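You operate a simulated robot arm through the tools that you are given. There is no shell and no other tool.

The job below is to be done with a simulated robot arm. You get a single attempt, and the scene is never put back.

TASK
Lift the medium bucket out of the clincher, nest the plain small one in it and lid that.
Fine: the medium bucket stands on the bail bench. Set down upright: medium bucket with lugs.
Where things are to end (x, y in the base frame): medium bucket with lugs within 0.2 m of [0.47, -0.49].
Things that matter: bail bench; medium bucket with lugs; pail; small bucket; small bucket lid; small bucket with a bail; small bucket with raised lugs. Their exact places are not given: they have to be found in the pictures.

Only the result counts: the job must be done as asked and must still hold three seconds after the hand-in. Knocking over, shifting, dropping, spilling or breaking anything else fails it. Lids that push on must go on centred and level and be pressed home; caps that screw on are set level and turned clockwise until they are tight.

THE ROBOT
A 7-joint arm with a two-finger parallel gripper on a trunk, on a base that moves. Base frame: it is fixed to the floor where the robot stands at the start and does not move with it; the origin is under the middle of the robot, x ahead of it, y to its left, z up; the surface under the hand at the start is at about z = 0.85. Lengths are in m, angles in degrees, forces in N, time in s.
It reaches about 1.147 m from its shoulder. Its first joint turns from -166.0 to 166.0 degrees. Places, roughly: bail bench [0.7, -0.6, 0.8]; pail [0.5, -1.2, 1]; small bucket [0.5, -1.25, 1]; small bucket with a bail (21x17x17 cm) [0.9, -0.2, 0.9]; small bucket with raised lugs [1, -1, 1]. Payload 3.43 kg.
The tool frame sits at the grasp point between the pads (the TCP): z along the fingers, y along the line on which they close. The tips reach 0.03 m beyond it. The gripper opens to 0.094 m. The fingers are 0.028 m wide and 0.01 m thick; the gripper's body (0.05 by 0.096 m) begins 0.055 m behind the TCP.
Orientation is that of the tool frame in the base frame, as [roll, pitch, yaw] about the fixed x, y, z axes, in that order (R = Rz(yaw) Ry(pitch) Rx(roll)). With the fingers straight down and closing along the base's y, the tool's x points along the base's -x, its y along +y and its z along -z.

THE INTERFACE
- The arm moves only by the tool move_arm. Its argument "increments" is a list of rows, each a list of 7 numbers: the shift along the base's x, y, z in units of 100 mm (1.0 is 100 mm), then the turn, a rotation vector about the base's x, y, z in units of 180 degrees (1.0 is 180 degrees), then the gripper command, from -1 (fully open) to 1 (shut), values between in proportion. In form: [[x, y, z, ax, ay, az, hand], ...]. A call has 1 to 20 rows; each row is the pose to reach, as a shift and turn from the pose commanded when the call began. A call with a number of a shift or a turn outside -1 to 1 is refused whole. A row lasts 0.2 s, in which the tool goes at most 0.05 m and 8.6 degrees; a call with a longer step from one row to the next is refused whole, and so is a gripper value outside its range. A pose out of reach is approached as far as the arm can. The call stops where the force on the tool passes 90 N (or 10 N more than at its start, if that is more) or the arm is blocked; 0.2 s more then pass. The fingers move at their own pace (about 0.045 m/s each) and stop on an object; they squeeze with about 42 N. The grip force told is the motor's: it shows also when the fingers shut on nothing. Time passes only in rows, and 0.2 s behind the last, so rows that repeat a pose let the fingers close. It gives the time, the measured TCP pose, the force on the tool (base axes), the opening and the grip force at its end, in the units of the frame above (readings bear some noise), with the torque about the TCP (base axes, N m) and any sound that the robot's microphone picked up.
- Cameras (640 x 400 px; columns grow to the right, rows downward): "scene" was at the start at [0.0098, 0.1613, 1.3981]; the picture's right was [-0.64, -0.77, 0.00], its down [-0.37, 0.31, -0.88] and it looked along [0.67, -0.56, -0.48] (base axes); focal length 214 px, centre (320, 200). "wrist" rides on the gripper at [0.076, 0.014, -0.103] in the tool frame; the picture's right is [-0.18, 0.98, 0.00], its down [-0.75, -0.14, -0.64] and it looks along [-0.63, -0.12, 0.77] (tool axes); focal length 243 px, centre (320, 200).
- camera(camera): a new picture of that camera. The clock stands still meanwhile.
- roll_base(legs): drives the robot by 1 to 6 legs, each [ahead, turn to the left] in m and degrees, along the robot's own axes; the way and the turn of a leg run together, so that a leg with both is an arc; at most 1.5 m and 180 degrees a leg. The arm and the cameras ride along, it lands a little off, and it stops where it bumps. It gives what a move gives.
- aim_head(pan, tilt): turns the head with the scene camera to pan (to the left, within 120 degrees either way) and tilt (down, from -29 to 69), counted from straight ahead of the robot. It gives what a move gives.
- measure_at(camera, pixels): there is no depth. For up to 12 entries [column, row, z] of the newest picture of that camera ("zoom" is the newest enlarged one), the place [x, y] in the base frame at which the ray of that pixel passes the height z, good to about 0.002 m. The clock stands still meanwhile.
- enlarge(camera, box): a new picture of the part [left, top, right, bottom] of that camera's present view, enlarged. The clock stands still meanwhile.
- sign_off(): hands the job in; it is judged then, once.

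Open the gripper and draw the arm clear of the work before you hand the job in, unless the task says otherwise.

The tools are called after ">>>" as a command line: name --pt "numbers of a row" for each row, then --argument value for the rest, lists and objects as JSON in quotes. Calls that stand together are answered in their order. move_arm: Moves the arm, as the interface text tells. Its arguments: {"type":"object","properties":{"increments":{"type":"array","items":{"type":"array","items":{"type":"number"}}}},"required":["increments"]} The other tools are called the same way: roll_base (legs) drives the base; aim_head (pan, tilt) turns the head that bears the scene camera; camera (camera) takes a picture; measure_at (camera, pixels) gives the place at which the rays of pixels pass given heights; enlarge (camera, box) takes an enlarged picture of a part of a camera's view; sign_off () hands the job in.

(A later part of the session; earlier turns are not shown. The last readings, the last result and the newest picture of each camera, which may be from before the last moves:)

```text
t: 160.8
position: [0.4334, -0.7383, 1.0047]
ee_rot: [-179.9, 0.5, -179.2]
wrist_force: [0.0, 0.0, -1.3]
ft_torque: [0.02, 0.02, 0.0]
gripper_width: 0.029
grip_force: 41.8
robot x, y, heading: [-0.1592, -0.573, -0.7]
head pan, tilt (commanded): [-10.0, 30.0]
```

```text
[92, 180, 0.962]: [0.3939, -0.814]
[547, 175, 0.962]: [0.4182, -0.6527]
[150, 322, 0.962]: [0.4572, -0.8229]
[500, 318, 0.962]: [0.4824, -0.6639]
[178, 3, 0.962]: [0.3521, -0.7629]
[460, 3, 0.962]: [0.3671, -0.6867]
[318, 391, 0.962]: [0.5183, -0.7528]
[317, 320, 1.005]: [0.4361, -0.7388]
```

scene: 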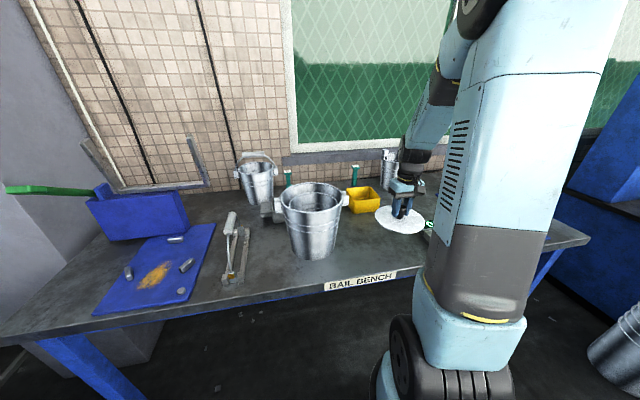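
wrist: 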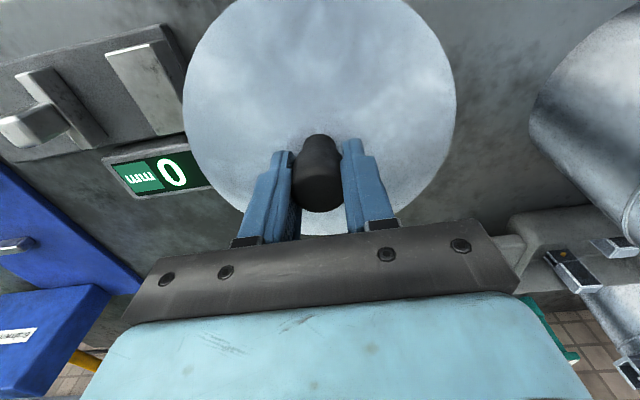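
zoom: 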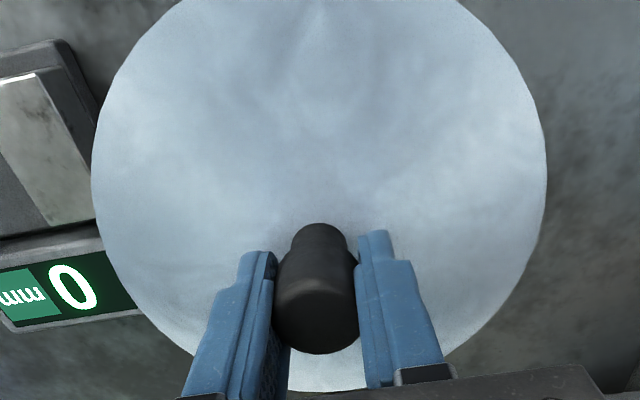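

The lid is centred on the TCP within ~1.5 mm. I raise it and carry it over to the nested buckets.

>>> move_arm --pt "0 0 0.33 0 0 0 1" --pt "0 0 0.66 0 0 0 1" --pt "0 0 1.0 0 0 0 1"

>>> move_arm --pt "0.1 0.2 0.3 0 0 0 1" --pt "0.2 0.5 0.6 0 0 0 1" --pt "0.3 0.8 0.8 0 0 0 1" --pt "0.3 1.0 0.8 0 0 0 1"

>>> move_arm --pt "0.05 0.3 0 0 0 0 1" --pt "0.1 0.6 0 0 0 0 1" --pt "0.15 1.0 0 0 0 0 1"

>>> move_arm --pt "0 0.3 0 0 0 0 1" --pt "0 0.6 0 0 0 0 1" --pt "0 0.92 0 0 0 0 1" --pt "0 0.92 0 0 0 0 1"

>>> camera --camera "wrist"

>>> aim_head --pan -5 --tilt 25

>>> camera --camera "scene"

>>> enlarge --camera "scene" --box '[285, 140, 385, 270]'

```text
t: 161.6
position: [0.4322, -0.7366, 1.1053]
ee_rot: [-179.9, 0.6, -179.2]
wrist_force: [0.4, 0.3, -1.0]
ft_torque: [-0.02, -0.02, 0.02]
gripper_width: 0.0287
grip_force: 41.1
robot x, y, heading: [-0.1542, -0.573, -0.6]
head pan, tilt (commanded): [-10.0, 30.0]
```

```text
t: 162.6
position: [0.4615, -0.6348, 1.1834]
ee_rot: [-179.9, 0.5, -179.1]
wrist_force: [0.7, 0.0, -1.6]
ft_torque: [0.04, 0.03, 0.02]
gripper_width: 0.0287
grip_force: 41.6
robot x, y, heading: [-0.1531, -0.5701, -0.5]
head pan, tilt (commanded): [-10.0, 30.0]
```

```text
t: 163.4
position: [0.4782, -0.5376, 1.1857]
ee_rot: [-179.9, 0.4, -179.1]
wrist_force: [-0.4, -0.8, -1.7]
ft_torque: [0.03, 0.02, -0.02]
gripper_width: 0.0286
grip_force: 42.3
robot x, y, heading: [-0.1539, -0.5735, -0.5]
head pan, tilt (commanded): [-10.0, 30.0]
```

```text
t: 164.4
position: [0.4782, -0.444, 1.1858]
ee_rot: [-179.9, 0.6, -179.1]
wrist_force: [0.5, -0.5, -0.8]
ft_torque: [-0.02, 0.01, -0.01]
gripper_width: 0.0284
grip_force: 42.0
robot x, y, heading: [-0.1566, -0.578, -0.5]
head pan, tilt (commanded): [-10.0, 30.0]
```

```text
taken
```

wrist: 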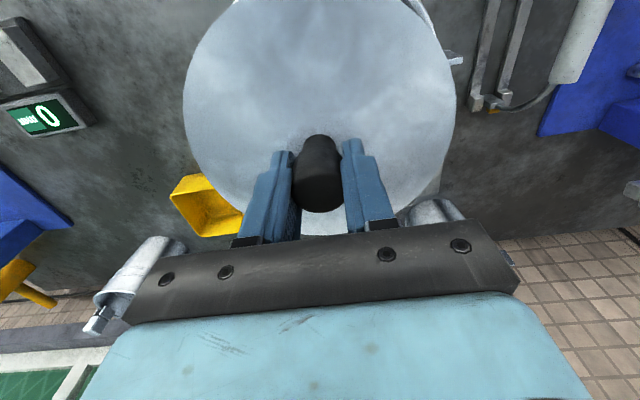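

```text
t: 165.1
position: [0.4775, -0.4447, 1.1849]
ee_rot: [-179.9, 0.5, -179.1]
wrist_force: [-0.2, 0.2, -1.1]
ft_torque: [0.0, 0.01, -0.02]
gripper_width: 0.0288
grip_force: 42.0
robot x, y, heading: [-0.154, -0.5768, -0.3]
head pan, tilt (commanded): [-5.0, 25.0]
```

```text
taken
```

scene: 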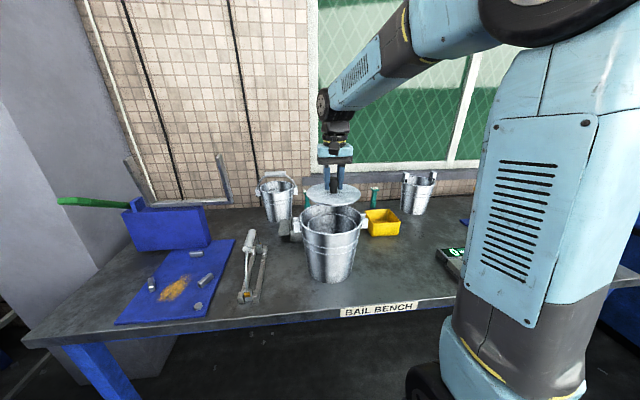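

```text
3.08 times, centred on (335, 205) of scene
```

zoom: 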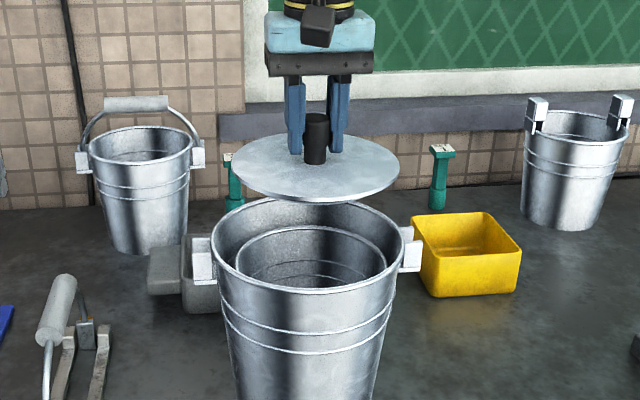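

The lid hovers over the small bucket (lid centre 315, small rim centre 311 in the zoom – about 1 mm). I correct 2 mm in x and lower to just above the rim.

>>> move_arm --pt "0.02 0.005 -0.25 0 0 0 1" --pt "0.02 0.005 -0.5 0 0 0 1" --pt "0.02 0.005 -0.75 0 0 0 1" --pt "0.02 0.005 -0.9 0 0 0 1"

>>> enlarge --camera "scene" --box '[295, 180, 375, 260]'

>>> camera --camera "wrist"

```text
t: 166.1
position: [0.4814, -0.4427, 1.0947]
ee_rot: [-179.9, 0.5, -179.1]
wrist_force: [-0.2, -0.3, -1.2]
ft_torque: [0.03, 0.01, 0.01]
gripper_width: 0.0287
grip_force: 41.8
robot x, y, heading: [-0.1541, -0.5718, -0.3]
head pan, tilt (commanded): [-5.0, 25.0]
```

```text
5.00 times, centred on (335, 220) of scene
```

zoom: 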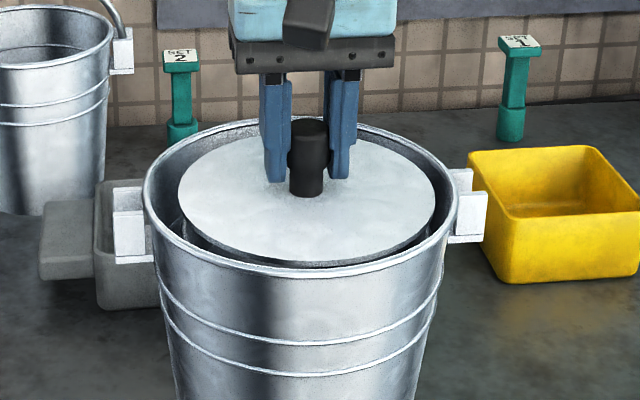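

```text
taken
```

wrist: 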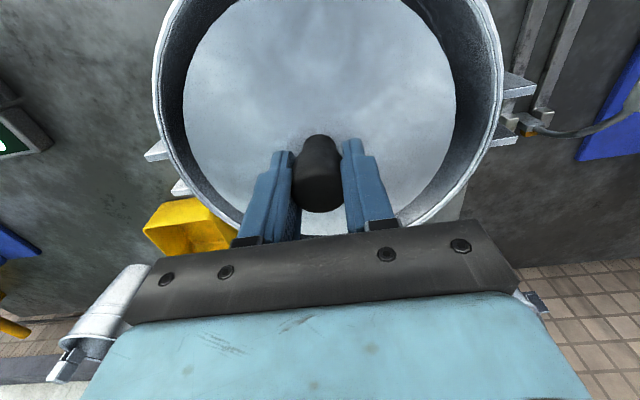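

Lid sits evenly within the medium rim, matching the small bucket's offset. I lower in fine steps watching for contact.

>>> move_arm --pt "0 0 -0.03 0 0 0 1" --pt "0 0 -0.06 0 0 0 1" --pt "0 0 -0.09 0 0 0 1"

>>> move_arm --pt "0 0 -0.02 0 0 0 1" --pt "0 0 -0.04 0 0 0 1" --pt "0 0 -0.06 0 0 0 1"

>>> enlarge --camera "scene" --box '[295, 180, 375, 260]'

>>> camera --camera "wrist"

```text
t: 166.9
position: [0.4788, -0.4429, 1.0853]
ee_rot: [-179.9, 0.6, -179.0]
wrist_force: [-0.3, -1.1, -0.9]
ft_torque: [0.0, 0.01, 0.0]
gripper_width: 0.0285
grip_force: 42.1
robot x, y, heading: [-0.1565, -0.5684, -0.6]
head pan, tilt (commanded): [-5.0, 25.0]
```

```text
t: 167.7
position: [0.4781, -0.4429, 1.0788]
ee_rot: [-179.9, 0.5, -179.1]
wrist_force: [0.4, -0.7, -0.6]
ft_torque: [0.02, 0.01, -0.02]
gripper_width: 0.0287
grip_force: 42.7
robot x, y, heading: [-0.1522, -0.5735, -0.2]
head pan, tilt (commanded): [-5.0, 25.0]
```

```text
5.00 times, centred on (335, 220) of scene
```

zoom: 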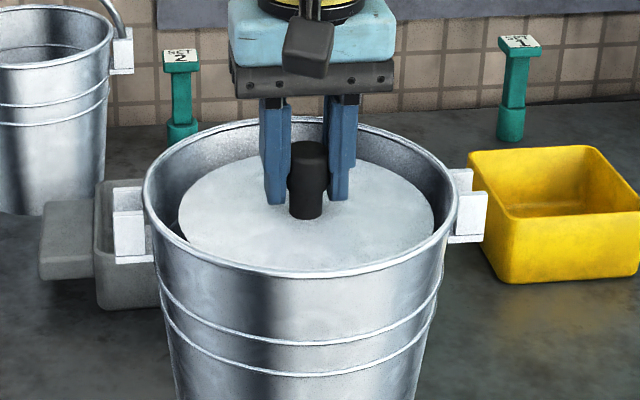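

```text
taken
```

wrist: 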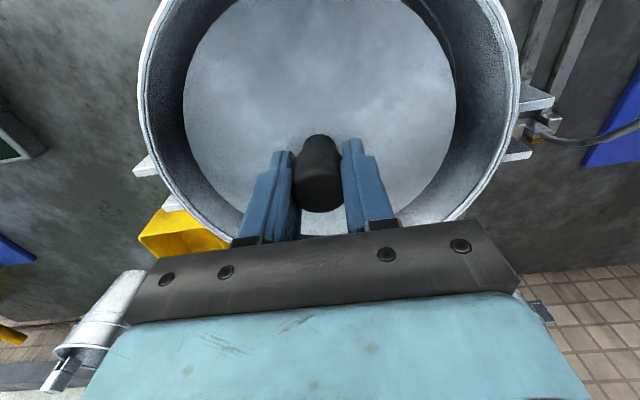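

No contact yet at z=1.079. I continue in 2 mm steps.

>>> move_arm --pt "0 0 -0.02 0 0 0 1" --pt "0 0 -0.04 0 0 0 1" --pt "0 0 -0.04 0 0 0 1"

>>> move_arm --pt "0 0 -0.02 0 0 0 1" --pt "0 0 -0.04 0 0 0 1" --pt "0 0 -0.04 0 0 0 1"

>>> camera --camera "wrist"

>>> enlarge --camera "scene" --box '[295, 180, 375, 260]'

```text
t: 168.5
position: [0.4781, -0.4427, 1.0763]
ee_rot: [-179.9, 0.5, -179.1]
wrist_force: [0.8, -0.1, -1.3]
ft_torque: [0.0, 0.02, -0.02]
gripper_width: 0.0289
grip_force: 41.9
robot x, y, heading: [-0.1562, -0.575, -0.4]
head pan, tilt (commanded): [-5.0, 25.0]
```

```text
t: 169.3
position: [0.4782, -0.4421, 1.0733]
ee_rot: [-179.9, 0.6, -179.1]
wrist_force: [1.2, -0.9, 14.4]
ft_torque: [-0.02, 0.84, 0.02]
gripper_width: 0.0288
grip_force: 41.9
robot x, y, heading: [-0.1578, -0.5722, -0.6]
head pan, tilt (commanded): [-5.0, 25.0]
```

```text
taken
```

wrist: 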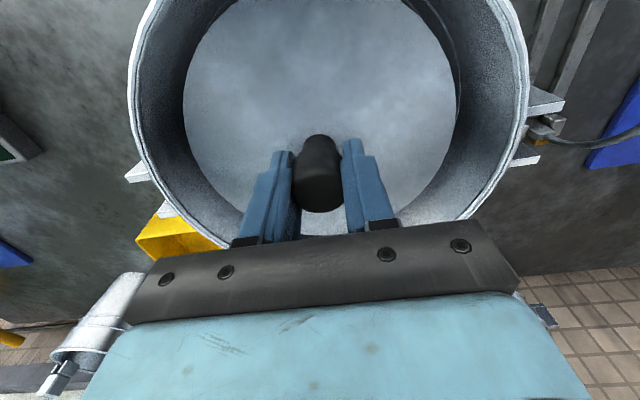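

```text
5.00 times, centred on (335, 220) of scene
```

zoom: 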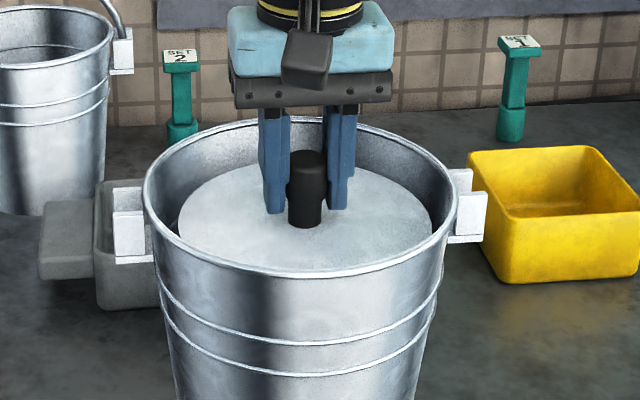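

Contact: +15 N at z=1.073 with torque toward the -x side: the lid rests on the small rim. I press 2 mm further to see how it seats.

>>> move_arm --pt "0 0 -0.01 0 0 0 1" --pt "0 0 -0.02 0 0 0 1" --pt "0 0 -0.02 0 0 0 1"

>>> enlarge --camera "scene" --box '[295, 180, 375, 260]'

```text
t: 170.1
position: [0.478, -0.4429, 1.0706]
ee_rot: [-179.9, 0.6, -179.1]
wrist_force: [4.3, 5.1, 27.1]
ft_torque: [0.1, -0.22, -0.02]
gripper_width: 0.0286
grip_force: 41.7
robot x, y, heading: [-0.1542, -0.5722, -0.5]
head pan, tilt (commanded): [-5.0, 25.0]
```

```text
5.00 times, centred on (335, 220) of scene
```

zoom: 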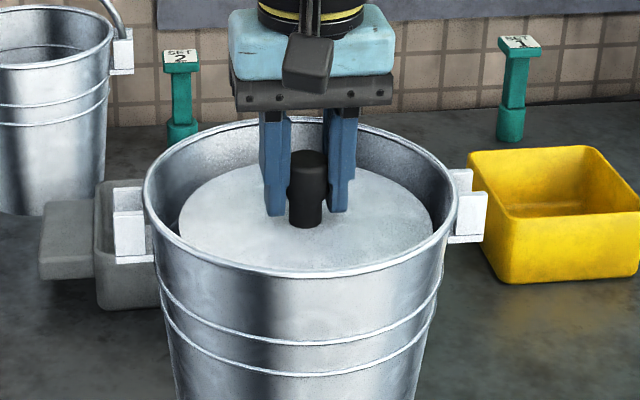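

The torque has evened out (lid leveled) and it went 2.7 mm lower. I press on gently.

>>> move_arm --pt "0 0 -0.01 0 0 0 1" --pt "0 0 -0.02 0 0 0 1" --pt "0 0 -0.02 0 0 0 1"

>>> enlarge --camera "scene" --box '[295, 180, 375, 260]'

```text
t: 170.9
position: [0.4772, -0.4444, 1.0687]
ee_rot: [-180.0, 0.5, -179.1]
wrist_force: [3.2, 3.3, 26.3]
ft_torque: [0.06, -0.12, 0.02]
gripper_width: 0.0287
grip_force: 42.8
robot x, y, heading: [-0.1548, -0.5722, -0.5]
head pan, tilt (commanded): [-5.0, 25.0]
```

```text
5.00 times, centred on (335, 220) of scene
```

zoom: 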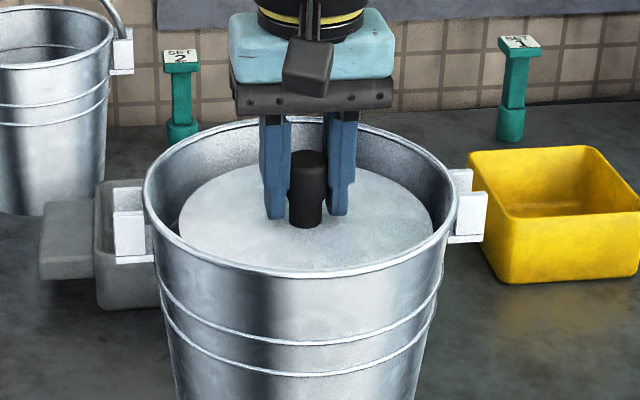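

The fingers now slide on the knob at ~26 N while the lid stays. I release, rise, and look at the lid before pressing it home with closed fingers.

>>> move_arm --pt "0 0 0.02 0 0 0 1" --pt "0 0 0.02 0 0 0 0" --pt "0 0 0.02 0 0 0 0" --pt "0 0 0.02 0 0 0 0" --pt "0 0 0.02 0 0 0 0"

>>> move_arm --pt "0 0 0.3 0 0 0 0" --pt "0 0 0.6 0 0 0 0" --pt "0 0 1.0 0 0 0 0"

>>> move_arm --pt "-0.2 0 0.3 0 0 0 -1" --pt "-0.5 0 0.6 0 0 0 -1" --pt "-0.8 0 1.0 0 0 0 -1"

>>> camera --camera "wrist"

>>> enlarge --camera "wrist" --box '[200, 0, 440, 200]'

>>> enlarge --camera "scene" --box '[295, 180, 375, 260]'

```text
t: 172.1
position: [0.4782, -0.4434, 1.0693]
ee_rot: [-180.0, 0.4, -179.1]
wrist_force: [-0.5, -0.2, 0.3]
ft_torque: [0.02, -0.02, -0.01]
gripper_width: 0.0468
grip_force: 0.2
robot x, y, heading: [-0.1553, -0.5755, -0.9]
head pan, tilt (commanded): [-5.0, 25.0]
```

```text
t: 172.9
position: [0.4786, -0.4431, 1.1691]
ee_rot: [180.0, 0.4, -179.2]
wrist_force: [0.4, 0.2, -0.4]
ft_torque: [-0.04, 0.01, -0.01]
gripper_width: 0.0473
grip_force: 0.0
robot x, y, heading: [-0.1546, -0.5759, -0.6]
head pan, tilt (commanded): [-5.0, 25.0]
```

```text
t: 173.7
position: [0.3978, -0.4426, 1.2692]
ee_rot: [-179.9, 0.4, -179.1]
wrist_force: [0.2, -0.3, -1.7]
ft_torque: [-0.01, 0.03, 0.01]
gripper_width: 0.0939
grip_force: 0.1
robot x, y, heading: [-0.1557, -0.5744, -0.6]
head pan, tilt (commanded): [-5.0, 25.0]
```

```text
taken
```

wrist: 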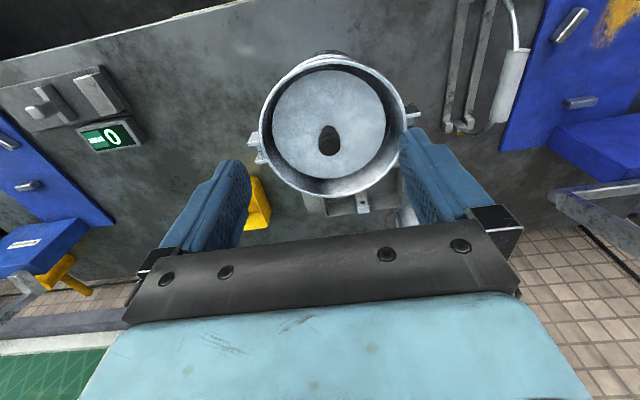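

```text
2.00 times, centred on (320, 100) of wrist
```

zoom: 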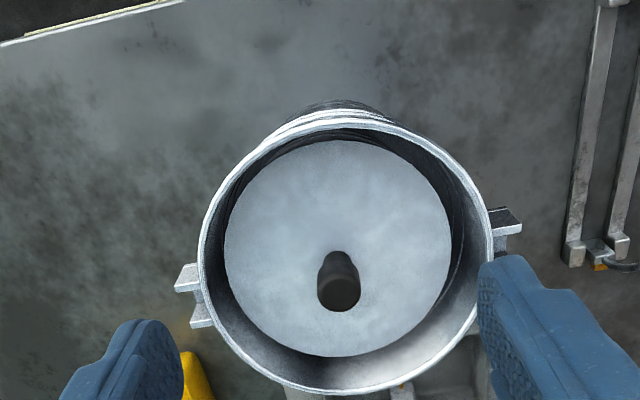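

```text
5.00 times, centred on (335, 220) of scene
```

zoom: 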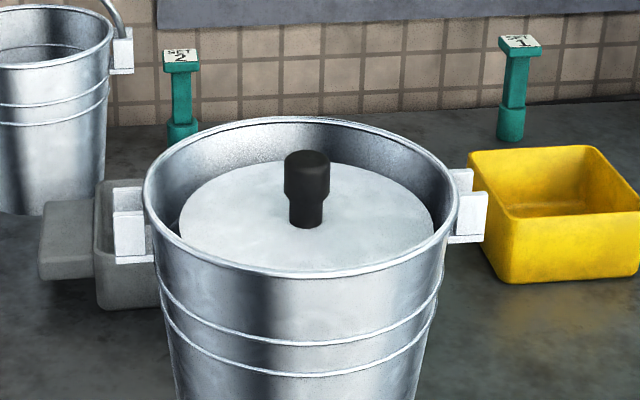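

The lid lies level in the medium bucket on the small one. I measure its centre and the knob for a central press.

>>> measure_at --camera "wrist" --pixels '[[271.5, 122.5, 1.032], [385.5, 120, 1.032], [330, 69.5, 1.032], [330, 178.5, 1.032], [330, 145, 1.07], [259, 130, 1.058], [405.5, 117, 1.058], [335, 61, 1.058], [328, 197, 1.058]]'

```text
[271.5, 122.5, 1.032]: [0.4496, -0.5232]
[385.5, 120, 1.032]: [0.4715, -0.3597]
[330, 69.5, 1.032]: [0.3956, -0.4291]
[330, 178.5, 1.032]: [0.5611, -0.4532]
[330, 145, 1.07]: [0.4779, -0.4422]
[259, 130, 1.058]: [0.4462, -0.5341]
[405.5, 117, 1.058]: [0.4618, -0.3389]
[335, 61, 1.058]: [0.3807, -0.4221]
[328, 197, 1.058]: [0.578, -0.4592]
```

Lid centre and knob ≈(0.478,-0.442). I close the fingers and go above the knob to press straight down.

>>> move_arm --pt "0.3 0 -0.1 0 0 0 1" --pt "0.6 0 -0.3 0 0 0 1" --pt "0.8 0 -0.6 0 0 0 1" --pt "0.8 0 -0.8 0 0 0 1" --pt "0.8 0 -0.8 0 0 0 1" --pt "0.8 0 -0.8 0 0 0 1"

>>> move_arm --pt "0 0 -0.25 0 0 0 1" --pt "0 0 -0.5 0 0 0 1" --pt "0 0 -0.7 0 0 0 1"

>>> camera --camera "wrist"

>>> enlarge --camera "scene" --box '[295, 180, 375, 260]'

```text
t: 175.1
position: [0.479, -0.4429, 1.1906]
ee_rot: [-179.9, 0.5, -179.1]
wrist_force: [0.9, 0.1, 0.5]
ft_torque: [0.0, -0.01, 0.03]
gripper_width: 0.0
grip_force: 26.6
robot x, y, heading: [-0.1536, -0.5717, -0.6]
head pan, tilt (commanded): [-5.0, 25.0]
```

```text
t: 175.9
position: [0.479, -0.4435, 1.1207]
ee_rot: [-179.9, 0.5, -179.1]
wrist_force: [-0.2, -0.1, 0.2]
ft_torque: [-0.02, 0.03, 0.0]
gripper_width: 0.0001
grip_force: 32.7
robot x, y, heading: [-0.1514, -0.5745, -0.4]
head pan, tilt (commanded): [-5.0, 25.0]
```

```text
taken
```

wrist: 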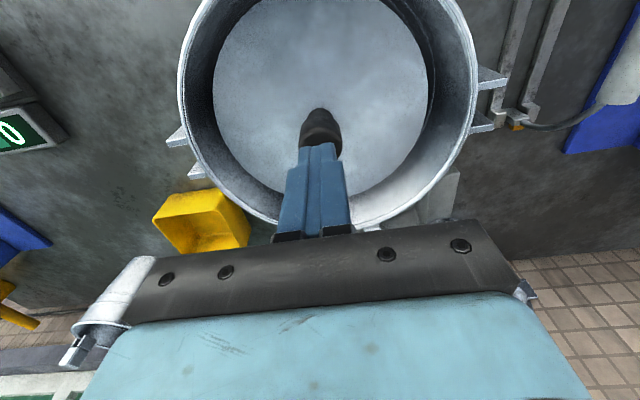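

```text
5.00 times, centred on (335, 220) of scene
```

zoom: 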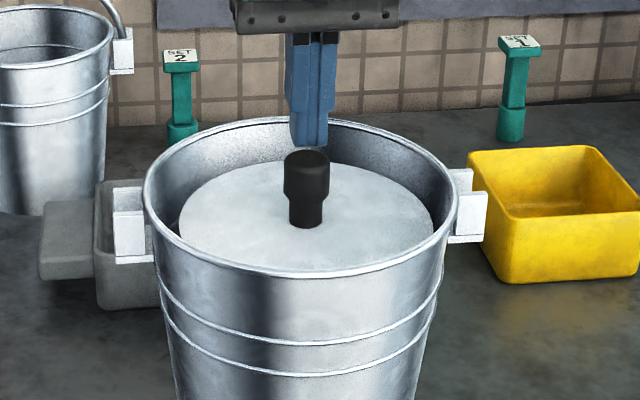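

The closed tips are right above the knob. I lower until contact and press in small steps.

>>> move_arm --pt "0 0 -0.08 0 0 0 1" --pt "0 0 -0.15 0 0 0 1" --pt "0 0 -0.18 0 0 0 1"

>>> move_arm --pt "0 0 -0.02 0 0 0 1" --pt "0 0 -0.04 0 0 0 1" --pt "0 0 -0.04 0 0 0 1"

```text
t: 176.7
position: [0.4798, -0.443, 1.11]
ee_rot: [179.8, 1.5, -179.1]
wrist_force: [-5.9, -0.9, 25.8]
ft_torque: [-0.09, 0.28, -0.01]
gripper_width: 0.0002
grip_force: 32.9
robot x, y, heading: [-0.1507, -0.5732, -0.2]
head pan, tilt (commanded): [-5.0, 25.0]
stopped in row 3: the force on the tool passed its limit at 96 N (the readings are from after the stop); the commanded pose is now the measured one
```

```text
t: 177.5
position: [0.4806, -0.4429, 1.1095]
ee_rot: [179.9, 1.9, -179.1]
wrist_force: [-3.3, -4.1, 88.7]
ft_torque: [-0.14, 0.33, 0.06]
gripper_width: 0.0
grip_force: 33.1
robot x, y, heading: [-0.1546, -0.5731, -0.6]
head pan, tilt (commanded): [-5.0, 25.0]
```

Pressed with ~89–96 N straight down on the knob. I look at the lid's seating now.

>>> enlarge --camera "scene" --box '[295, 180, 375, 260]'

>>> move_arm --pt "0 0 0.1 0 0 0 1" --pt "0 0 0.4 0 0 0 1" --pt "0 0 0.8 0 0 0 1"

>>> enlarge --camera "scene" --box '[295, 180, 375, 260]'

```text
5.00 times, centred on (335, 220) of scene
```

zoom: 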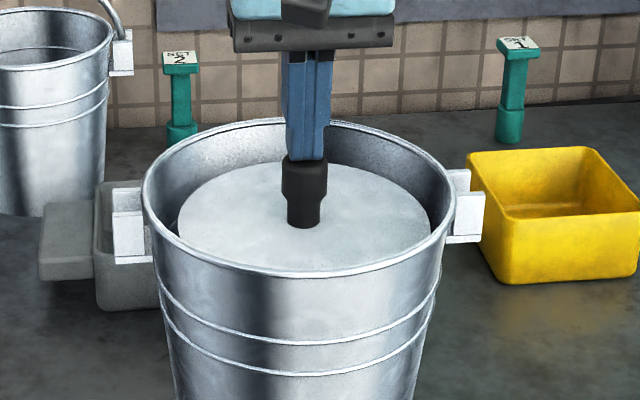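

```text
t: 178.3
position: [0.4815, -0.442, 1.1839]
ee_rot: [180.0, 1.1, -179.2]
wrist_force: [0.7, 0.8, -0.2]
ft_torque: [0.03, 0.05, -0.03]
gripper_width: 0.0
grip_force: 33.2
robot x, y, heading: [-0.1576, -0.5771, -0.7]
head pan, tilt (commanded): [-5.0, 25.0]
```

```text
5.00 times, centred on (335, 220) of scene
```

zoom: 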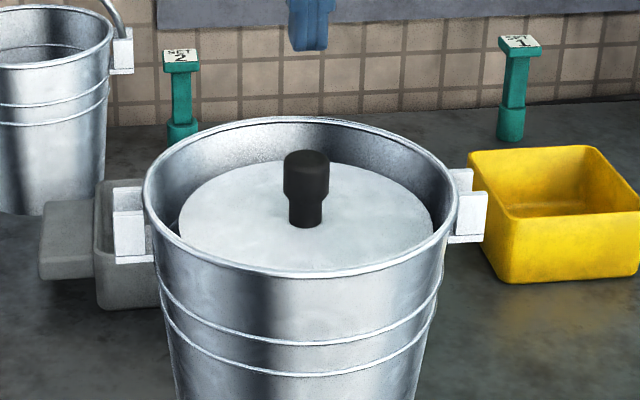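

The lid did not move under ~90 N. I check the gap between lid and small rim from the wrist camera to verify it is seated all round.

>>> camera --camera "wrist"

>>> enlarge --camera "wrist" --box '[340, 0, 480, 110]'

>>> enlarge --camera "wrist" --box '[200, 0, 340, 110]'

>>> enlarge --camera "scene" --box '[305, 195, 365, 240]'

```text
taken
```

wrist: 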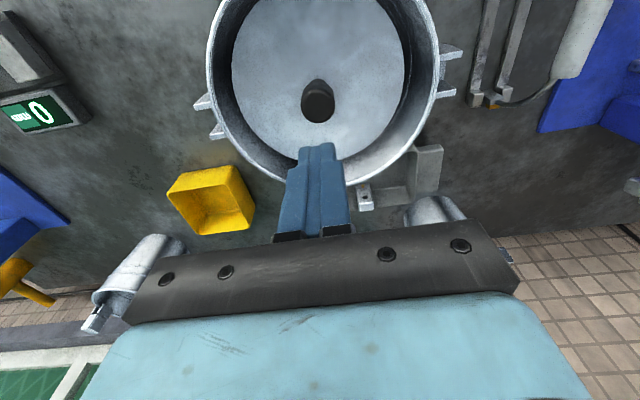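

```text
3.64 times, centred on (410, 55) of wrist
```

zoom: 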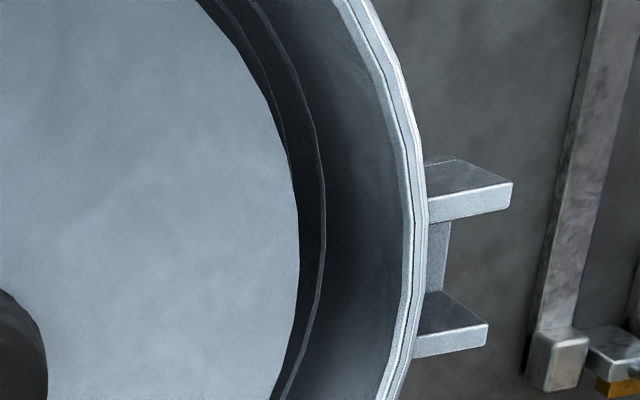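

```text
3.64 times, centred on (270, 55) of wrist
```

zoom: 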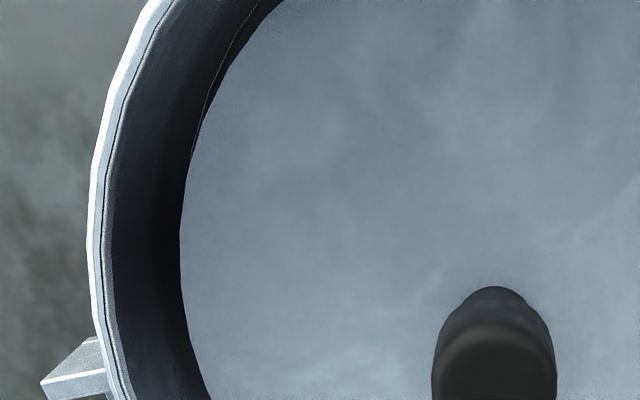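

```text
8.89 times, centred on (335, 218) of scene
```

zoom: 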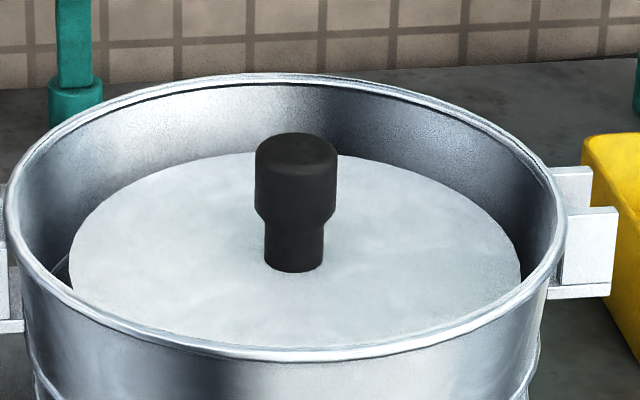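

The lid covers the small rim evenly. I zoom into the left and right edges to see how the lid sits relative to the small rim.

>>> enlarge --camera "scene" --box '[302, 205, 327, 232]'

>>> enlarge --camera "wrist" --box '[220, 20, 300, 160]'

>>> enlarge --camera "wrist" --box '[360, 20, 440, 160]'

```text
14.81 times, centred on (314, 218) of scene
```

zoom: 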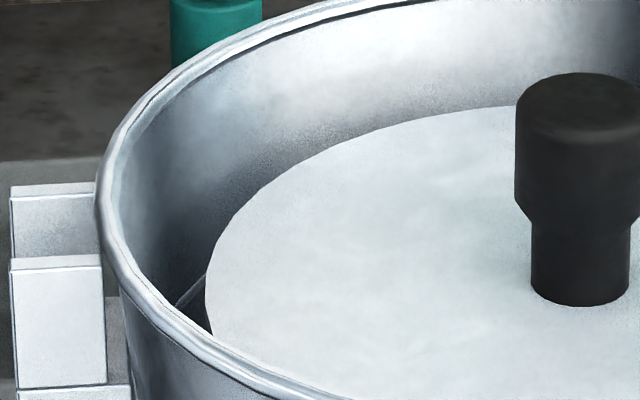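

```text
2.86 times, centred on (260, 90) of wrist
```

zoom: 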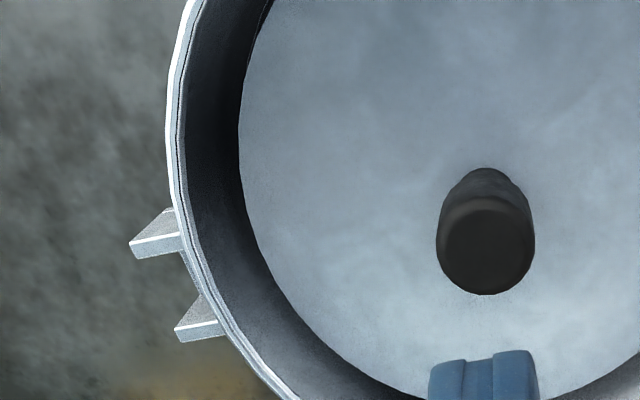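

```text
2.86 times, centred on (400, 90) of wrist
```

zoom: 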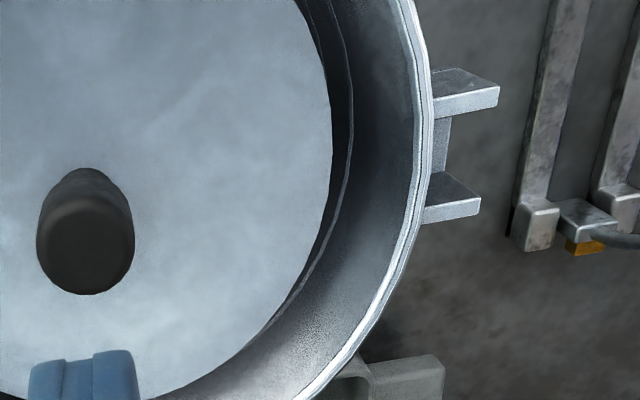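

From the row comparison the lid's top lies only ~2–3 mm above the small rim, level, so it is fully home. I raise the arm, open the gripper and draw clear of the work.

>>> move_arm --pt "0 0 0.33 0 0 0 -1" --pt "0 0 0.66 0 0 0 -1" --pt "0 0 1.0 0 0 0 -1"

>>> move_arm --pt "-0.33 -0.1 0.2 0 0 0 -1" --pt "-0.66 -0.2 0.4 0 0 0 -1" --pt "-1.0 -0.3 0.5 0 0 0 -1"

>>> move_arm --pt "-0.33 -0.3 0 0 0 0 -1" --pt "-0.66 -0.6 0 0 0 0 -1" --pt "-0.8 -1.0 0 0 0 0 -1"

>>> camera --camera "wrist"

>>> camera --camera "scene"

>>> enlarge --camera "scene" --box '[225, 150, 465, 310]'

```text
t: 179.1
position: [0.481, -0.4429, 1.2837]
ee_rot: [180.0, 1.1, -179.1]
wrist_force: [0.7, 0.5, -0.6]
ft_torque: [0.0, 0.01, 0.0]
gripper_width: 0.0683
grip_force: 0.1
robot x, y, heading: [-0.1553, -0.5749, -0.7]
head pan, tilt (commanded): [-5.0, 25.0]
```

```text
t: 179.9
position: [0.3781, -0.4724, 1.3329]
ee_rot: [-179.9, 1.2, -179.0]
wrist_force: [1.3, -0.1, -0.4]
ft_torque: [0.01, 0.05, 0.0]
gripper_width: 0.0938
grip_force: 0.1
robot x, y, heading: [-0.1584, -0.5751, -0.2]
head pan, tilt (commanded): [-5.0, 25.0]
```

```text
t: 180.7
position: [0.301, -0.5727, 1.3367]
ee_rot: [180.0, 1.3, -179.1]
wrist_force: [-0.2, 1.1, -0.5]
ft_torque: [0.01, 0.05, -0.01]
gripper_width: 0.0938
grip_force: 0.0
robot x, y, heading: [-0.1544, -0.5714, -0.5]
head pan, tilt (commanded): [-5.0, 25.0]
```

```text
taken
```

wrist: 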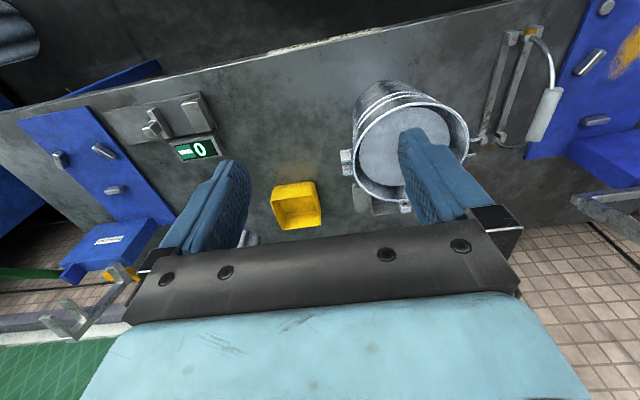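

```text
taken
```

scene: 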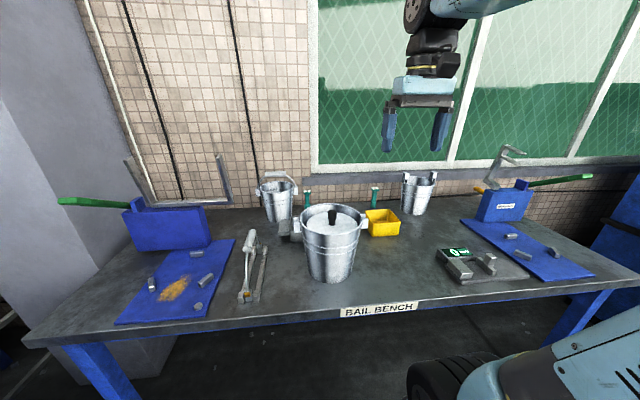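

```text
2.50 times, centred on (345, 230) of scene
```

zoom: 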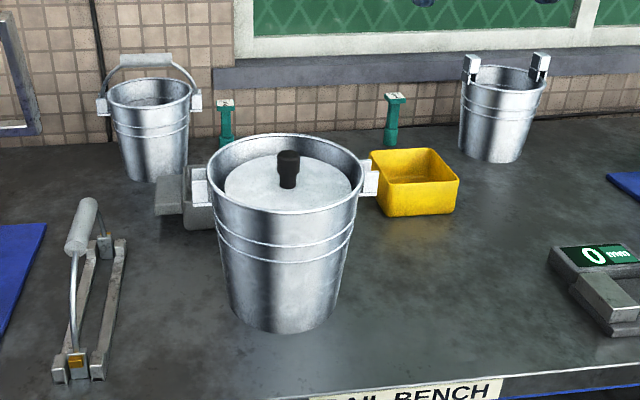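

All else looks undisturbed. To be sure the lid is truly pushed on, I'll test it: re-grip the knob and lift a few mm to see whether the small bucket comes along (it can be pressed again after).

>>> move_arm --pt "0.3 0.3 0 0 -0.002 0 -0.3" --pt "0.6 0.6 0 0 -0.004 0 -0.3" --pt "0.9 0.9 -0.1 0 -0.006 0 -0.3" --pt "1.0 1.0 -0.2 0 -0.006 0 -0.3"

>>> move_arm --pt "0.3 0.15 -0.3 0 0 0 -0.3" --pt "0.6 0.3 -0.6 0 0 0 -0.3" --pt "0.77 0.3 -1.0 0 0 0 -0.3"

>>> camera --camera "wrist"

>>> enlarge --camera "scene" --box '[295, 160, 375, 260]'

```text
t: 181.7
position: [0.399, -0.4724, 1.3143]
ee_rot: [-180.0, 2.4, -179.0]
wrist_force: [-0.3, 1.5, 0.3]
ft_torque: [-0.02, -0.04, 0.02]
gripper_width: 0.0609
grip_force: 0.0
robot x, y, heading: [-0.1516, -0.5717, -0.5]
head pan, tilt (commanded): [-5.0, 25.0]
```

```text
t: 182.5
position: [0.4768, -0.4449, 1.2155]
ee_rot: [180.0, 2.3, -179.2]
wrist_force: [0.3, -0.8, 0.4]
ft_torque: [0.02, -0.07, 0.0]
gripper_width: 0.061
grip_force: 0.0
robot x, y, heading: [-0.1552, -0.5746, -0.6]
head pan, tilt (commanded): [-5.0, 25.0]
```

```text
taken
```

wrist: 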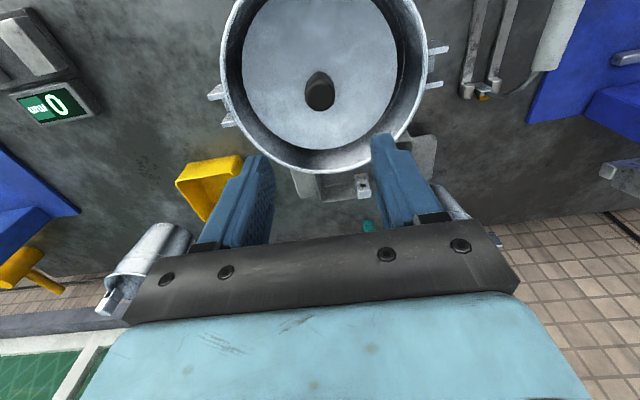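

```text
4.00 times, centred on (335, 210) of scene
```

zoom: 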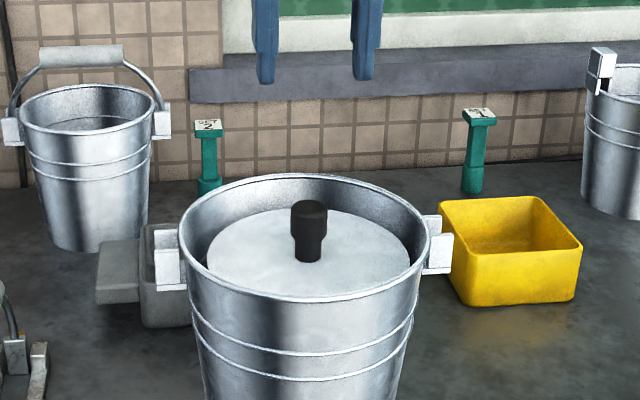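

The hand is pitched 2.3°, so I level it, then descend around the knob.

>>> move_arm --pt "0.01 0.02 -0.3 0 0.005 0 -0.3" --pt "0.01 0.02 -0.6 0 0.0128 0 -0.3" --pt "0.01 0.02 -1.0 0 0.0128 0 -0.3"

>>> camera --camera "wrist"

>>> move_arm --pt "0 0 -0.2 0 0 0 -0.3" --pt "0 0 -0.38 0 0 0 -0.3" --pt "0 0 -0.38 0 0 0 -0.3"

>>> camera --camera "wrist"

```text
t: 183.3
position: [0.4753, -0.4393, 1.1146]
ee_rot: [179.9, 0.1, -179.1]
wrist_force: [-0.4, -0.1, 0.2]
ft_torque: [0.02, -0.04, 0.0]
gripper_width: 0.061
grip_force: 0.1
robot x, y, heading: [-0.1544, -0.5727, -0.4]
head pan, tilt (commanded): [-5.0, 25.0]
```

```text
taken
```

wrist: 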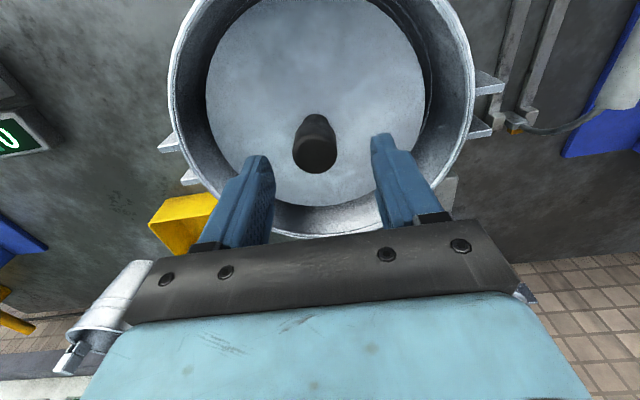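

```text
t: 184.1
position: [0.4774, -0.4401, 1.0766]
ee_rot: [180.0, 0.0, -179.1]
wrist_force: [-0.4, -0.1, 0.6]
ft_torque: [0.01, 0.0, -0.02]
gripper_width: 0.061
grip_force: 0.1
robot x, y, heading: [-0.1585, -0.5736, -0.5]
head pan, tilt (commanded): [-5.0, 25.0]
```

```text
taken
```

wrist: 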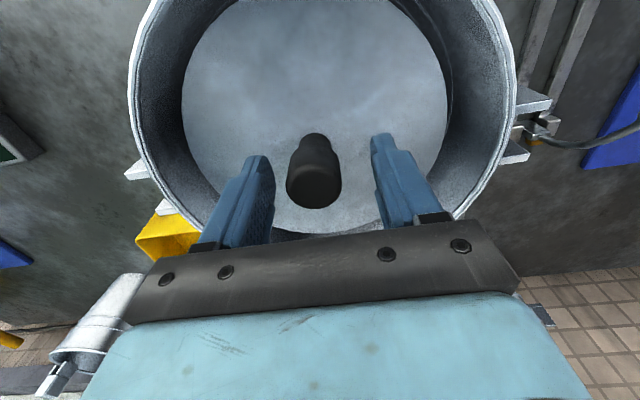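

The knob is ~3.5 mm to -y of the TCP. I shift, close on it, and lift 4 mm to feel the weight.

>>> move_arm --pt "0 -0.035 0 0 0 0 -0.3" --pt "0 -0.035 0 0 0 0 1" --pt "0 -0.035 0 0 0 0 1" --pt "0 -0.035 0 0 0 0 1" --pt "0 -0.035 0 0 0 0 1" --pt "0 -0.035 0 0 0 0 1"

>>> move_arm --pt "0 0 0.01 0 0 0 1" --pt "0 0 0.02 0 0 0 1" --pt "0 0 0.03 0 0 0 1" --pt "0 0 0.04 0 0 0 1" --pt "0 0 0.04 0 0 0 1"

>>> enlarge --camera "scene" --box '[295, 180, 375, 260]'

```text
t: 185.5
position: [0.4788, -0.4438, 1.0766]
ee_rot: [-180.0, -0.1, -179.1]
wrist_force: [-0.4, 0.6, -0.1]
ft_torque: [-0.02, 0.01, 0.0]
gripper_width: 0.0286
grip_force: 41.9
robot x, y, heading: [-0.1544, -0.5718, -0.2]
head pan, tilt (commanded): [-5.0, 25.0]
```

```text
t: 186.7
position: [0.4785, -0.4438, 1.0787]
ee_rot: [-180.0, 0.0, -179.1]
wrist_force: [0.0, -0.3, -1.0]
ft_torque: [0.04, 0.0, 0.01]
gripper_width: 0.0285
grip_force: 41.7
robot x, y, heading: [-0.1587, -0.5769, -0.6]
head pan, tilt (commanded): [-5.0, 25.0]
```

```text
5.00 times, centred on (335, 220) of scene
```

zoom: 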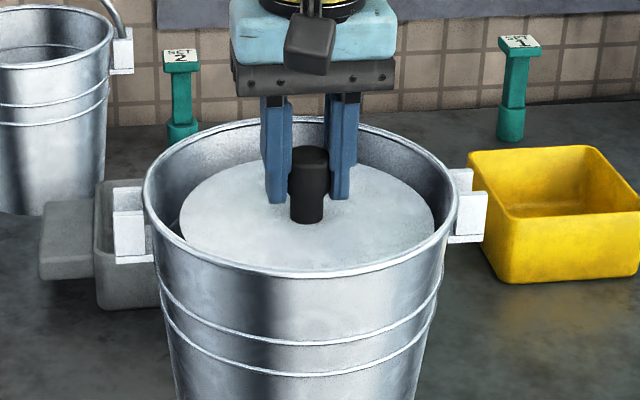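

Only the lid's own weight (1 N) comes up, so it is not held – not yet truly home. I lift the lid off and raise it above the scene camera to see its underside.

>>> move_arm --pt "0 0 0.1 0 0 0 1" --pt "0 0 0.3 0 0 0 1" --pt "0 0 0.6 0 0 0 1" --pt "0 0 1.0 0 0 0 1"

>>> move_arm --pt "-0.2 -0.2 0.4 0 0 0 1" --pt "-0.4 -0.4 0.7 0 0 0 1" --pt "-0.6 -0.6 1.0 0 0 0 1"

>>> move_arm --pt "-0.2 -0.2 0.4 0 0 0 1" --pt "-0.4 -0.4 0.7 0 0 0 1" --pt "-0.6 -0.6 1.0 0 0 0 1"

>>> move_arm --pt "0 0 0.4 0 0 0 1" --pt "0 0 0.8 0 0 0 1" --pt "0 0 1.0 0 0 0 1"

>>> move_arm --pt "0 0 0.4 0 0 0 1" --pt "0 0 0.8 0 0 0 1" --pt "0 0 1.0 0 0 0 1"

>>> aim_head --pan -15 --tilt -10

>>> camera --camera "scene"

```text
t: 187.7
position: [0.479, -0.4431, 1.1813]
ee_rot: [180.0, 0.0, -179.1]
wrist_force: [-0.1, 0.2, -0.9]
ft_torque: [-0.02, 0.02, 0.03]
gripper_width: 0.0285
grip_force: 42.0
robot x, y, heading: [-0.1565, -0.5734, -0.5]
head pan, tilt (commanded): [-5.0, 25.0]
```

```text
t: 188.5
position: [0.4177, -0.5023, 1.28]
ee_rot: [179.9, 0.1, -179.1]
wrist_force: [0.6, 0.8, -0.6]
ft_torque: [-0.02, 0.04, 0.01]
gripper_width: 0.0288
grip_force: 42.3
robot x, y, heading: [-0.1528, -0.5729, -0.3]
head pan, tilt (commanded): [-5.0, 25.0]
```

```text
t: 189.3
position: [0.3594, -0.5609, 1.3794]
ee_rot: [179.9, -0.1, -179.1]
wrist_force: [-0.1, -0.3, -2.0]
ft_torque: [-0.02, 0.03, 0.03]
gripper_width: 0.0286
grip_force: 41.8
robot x, y, heading: [-0.1559, -0.5731, -0.5]
head pan, tilt (commanded): [-5.0, 25.0]
```

```text
t: 190.1
position: [0.3598, -0.5617, 1.4807]
ee_rot: [179.9, 0.1, -179.0]
wrist_force: [0.0, 0.5, -1.8]
ft_torque: [0.03, 0.01, 0.03]
gripper_width: 0.0284
grip_force: 41.7
robot x, y, heading: [-0.1505, -0.5765, -0.4]
head pan, tilt (commanded): [-5.0, 25.0]
```

```text
t: 190.9
position: [0.3585, -0.5625, 1.5222]
ee_rot: [-180.0, 0.5, -179.2]
wrist_force: [-0.1, 0.7, -1.4]
ft_torque: [-0.01, 0.02, 0.0]
gripper_width: 0.0287
grip_force: 42.2
out of reach, approached as far as the arm can: row 2, 3
robot x, y, heading: [-0.1591, -0.5731, -0.7]
head pan, tilt (commanded): [-5.0, 25.0]
```

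```text
t: 191.9
position: [0.3567, -0.5625, 1.5211]
ee_rot: [-180.0, 0.5, -179.1]
wrist_force: [0.7, -0.9, -2.0]
ft_torque: [0.0, 0.0, -0.01]
gripper_width: 0.0284
grip_force: 42.2
robot x, y, heading: [-0.1522, -0.5754, -0.4]
head pan, tilt (commanded): [-15.0, -10.0]
```

```text
taken
```

scene: 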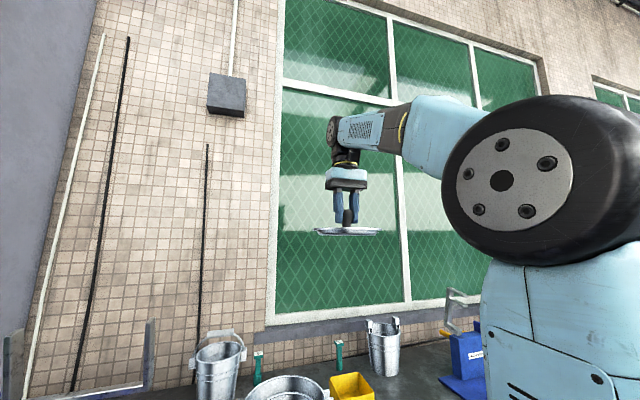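

The lid is now slightly above the camera, seen edge-on at (348,231). I enlarge it.

>>> enlarge --camera "scene" --box '[305, 205, 393, 255]'

```text
7.27 times, centred on (349, 230) of scene
```

zoom: 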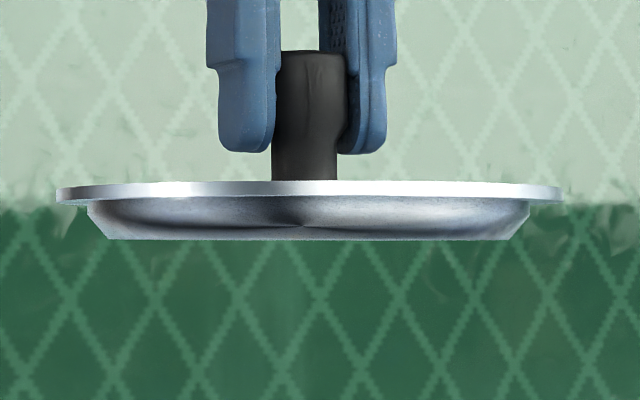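

Now it is clear: the lid is a flange (Ø≈0.167) with a chamfered plug (Ø≈0.146, ~12 mm deep) that goes inside the small rim. I move aside to re-measure the small rim exactly for a well-centred second placing.

>>> move_arm --pt "0 -0.3 -0.3 0 0 0 1" --pt "0 -0.6 -0.6 0 0 0 1" --pt "0 -1.0 -0.9 0 0 0 1"

>>> move_arm --pt "0 -0.3 -0.2 0 0 0 1" --pt "0 -0.5 -0.4 0 0 0 1" --pt "0 -0.5 -0.5 0 0 0 1"

>>> aim_head --pan 0 --tilt 30

>>> camera --camera "wrist"

>>> camera --camera "scene"

>>> enlarge --camera "scene" --box '[305, 160, 395, 250]'

```text
t: 192.8
position: [0.3579, -0.6609, 1.434]
ee_rot: [-180.0, 0.0, -179.1]
wrist_force: [0.2, 0.5, -0.7]
ft_torque: [0.0, 0.01, 0.03]
gripper_width: 0.0286
grip_force: 41.9
robot x, y, heading: [-0.153, -0.5749, -0.5]
head pan, tilt (commanded): [-15.0, -10.0]
```

```text
t: 193.6
position: [0.36, -0.7117, 1.3827]
ee_rot: [-180.0, 0.1, -179.0]
wrist_force: [0.3, 0.3, -1.4]
ft_torque: [0.0, -0.01, -0.01]
gripper_width: 0.0287
grip_force: 42.0
robot x, y, heading: [-0.1534, -0.5746, -0.3]
head pan, tilt (commanded): [-15.0, -10.0]
```

```text
t: 194.6
position: [0.3608, -0.7118, 1.3839]
ee_rot: [180.0, -0.1, -179.1]
wrist_force: [0.5, 0.9, -0.8]
ft_torque: [0.04, -0.01, -0.01]
gripper_width: 0.0284
grip_force: 42.0
robot x, y, heading: [-0.1522, -0.5732, -0.3]
head pan, tilt (commanded): [0.0, 30.0]
```

```text
taken
```

wrist: 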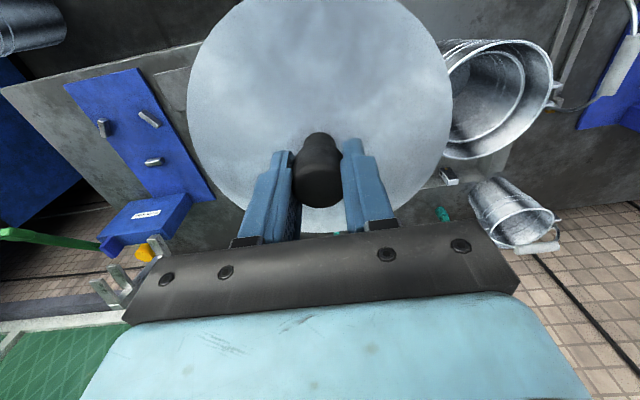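

```text
taken
```

scene: 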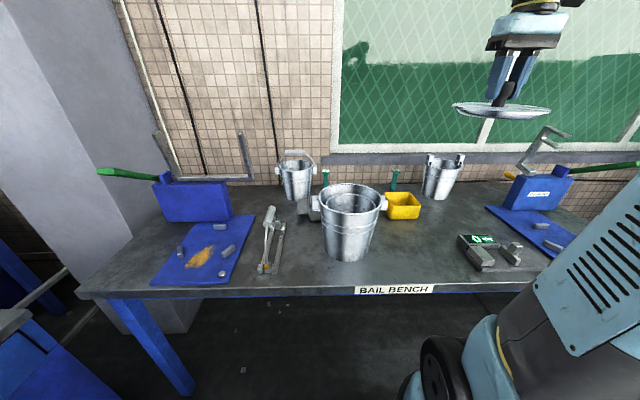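

```text
4.44 times, centred on (350, 205) of scene
```

zoom: 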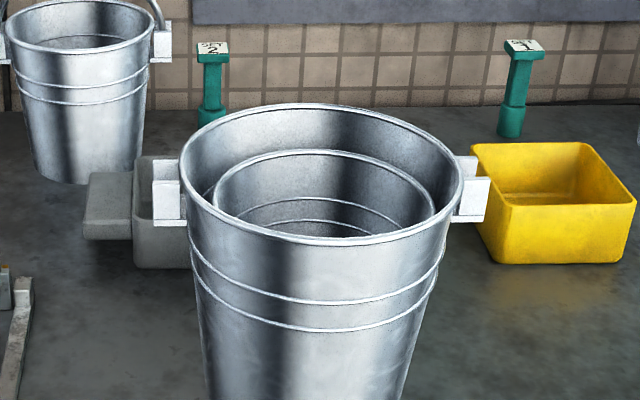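

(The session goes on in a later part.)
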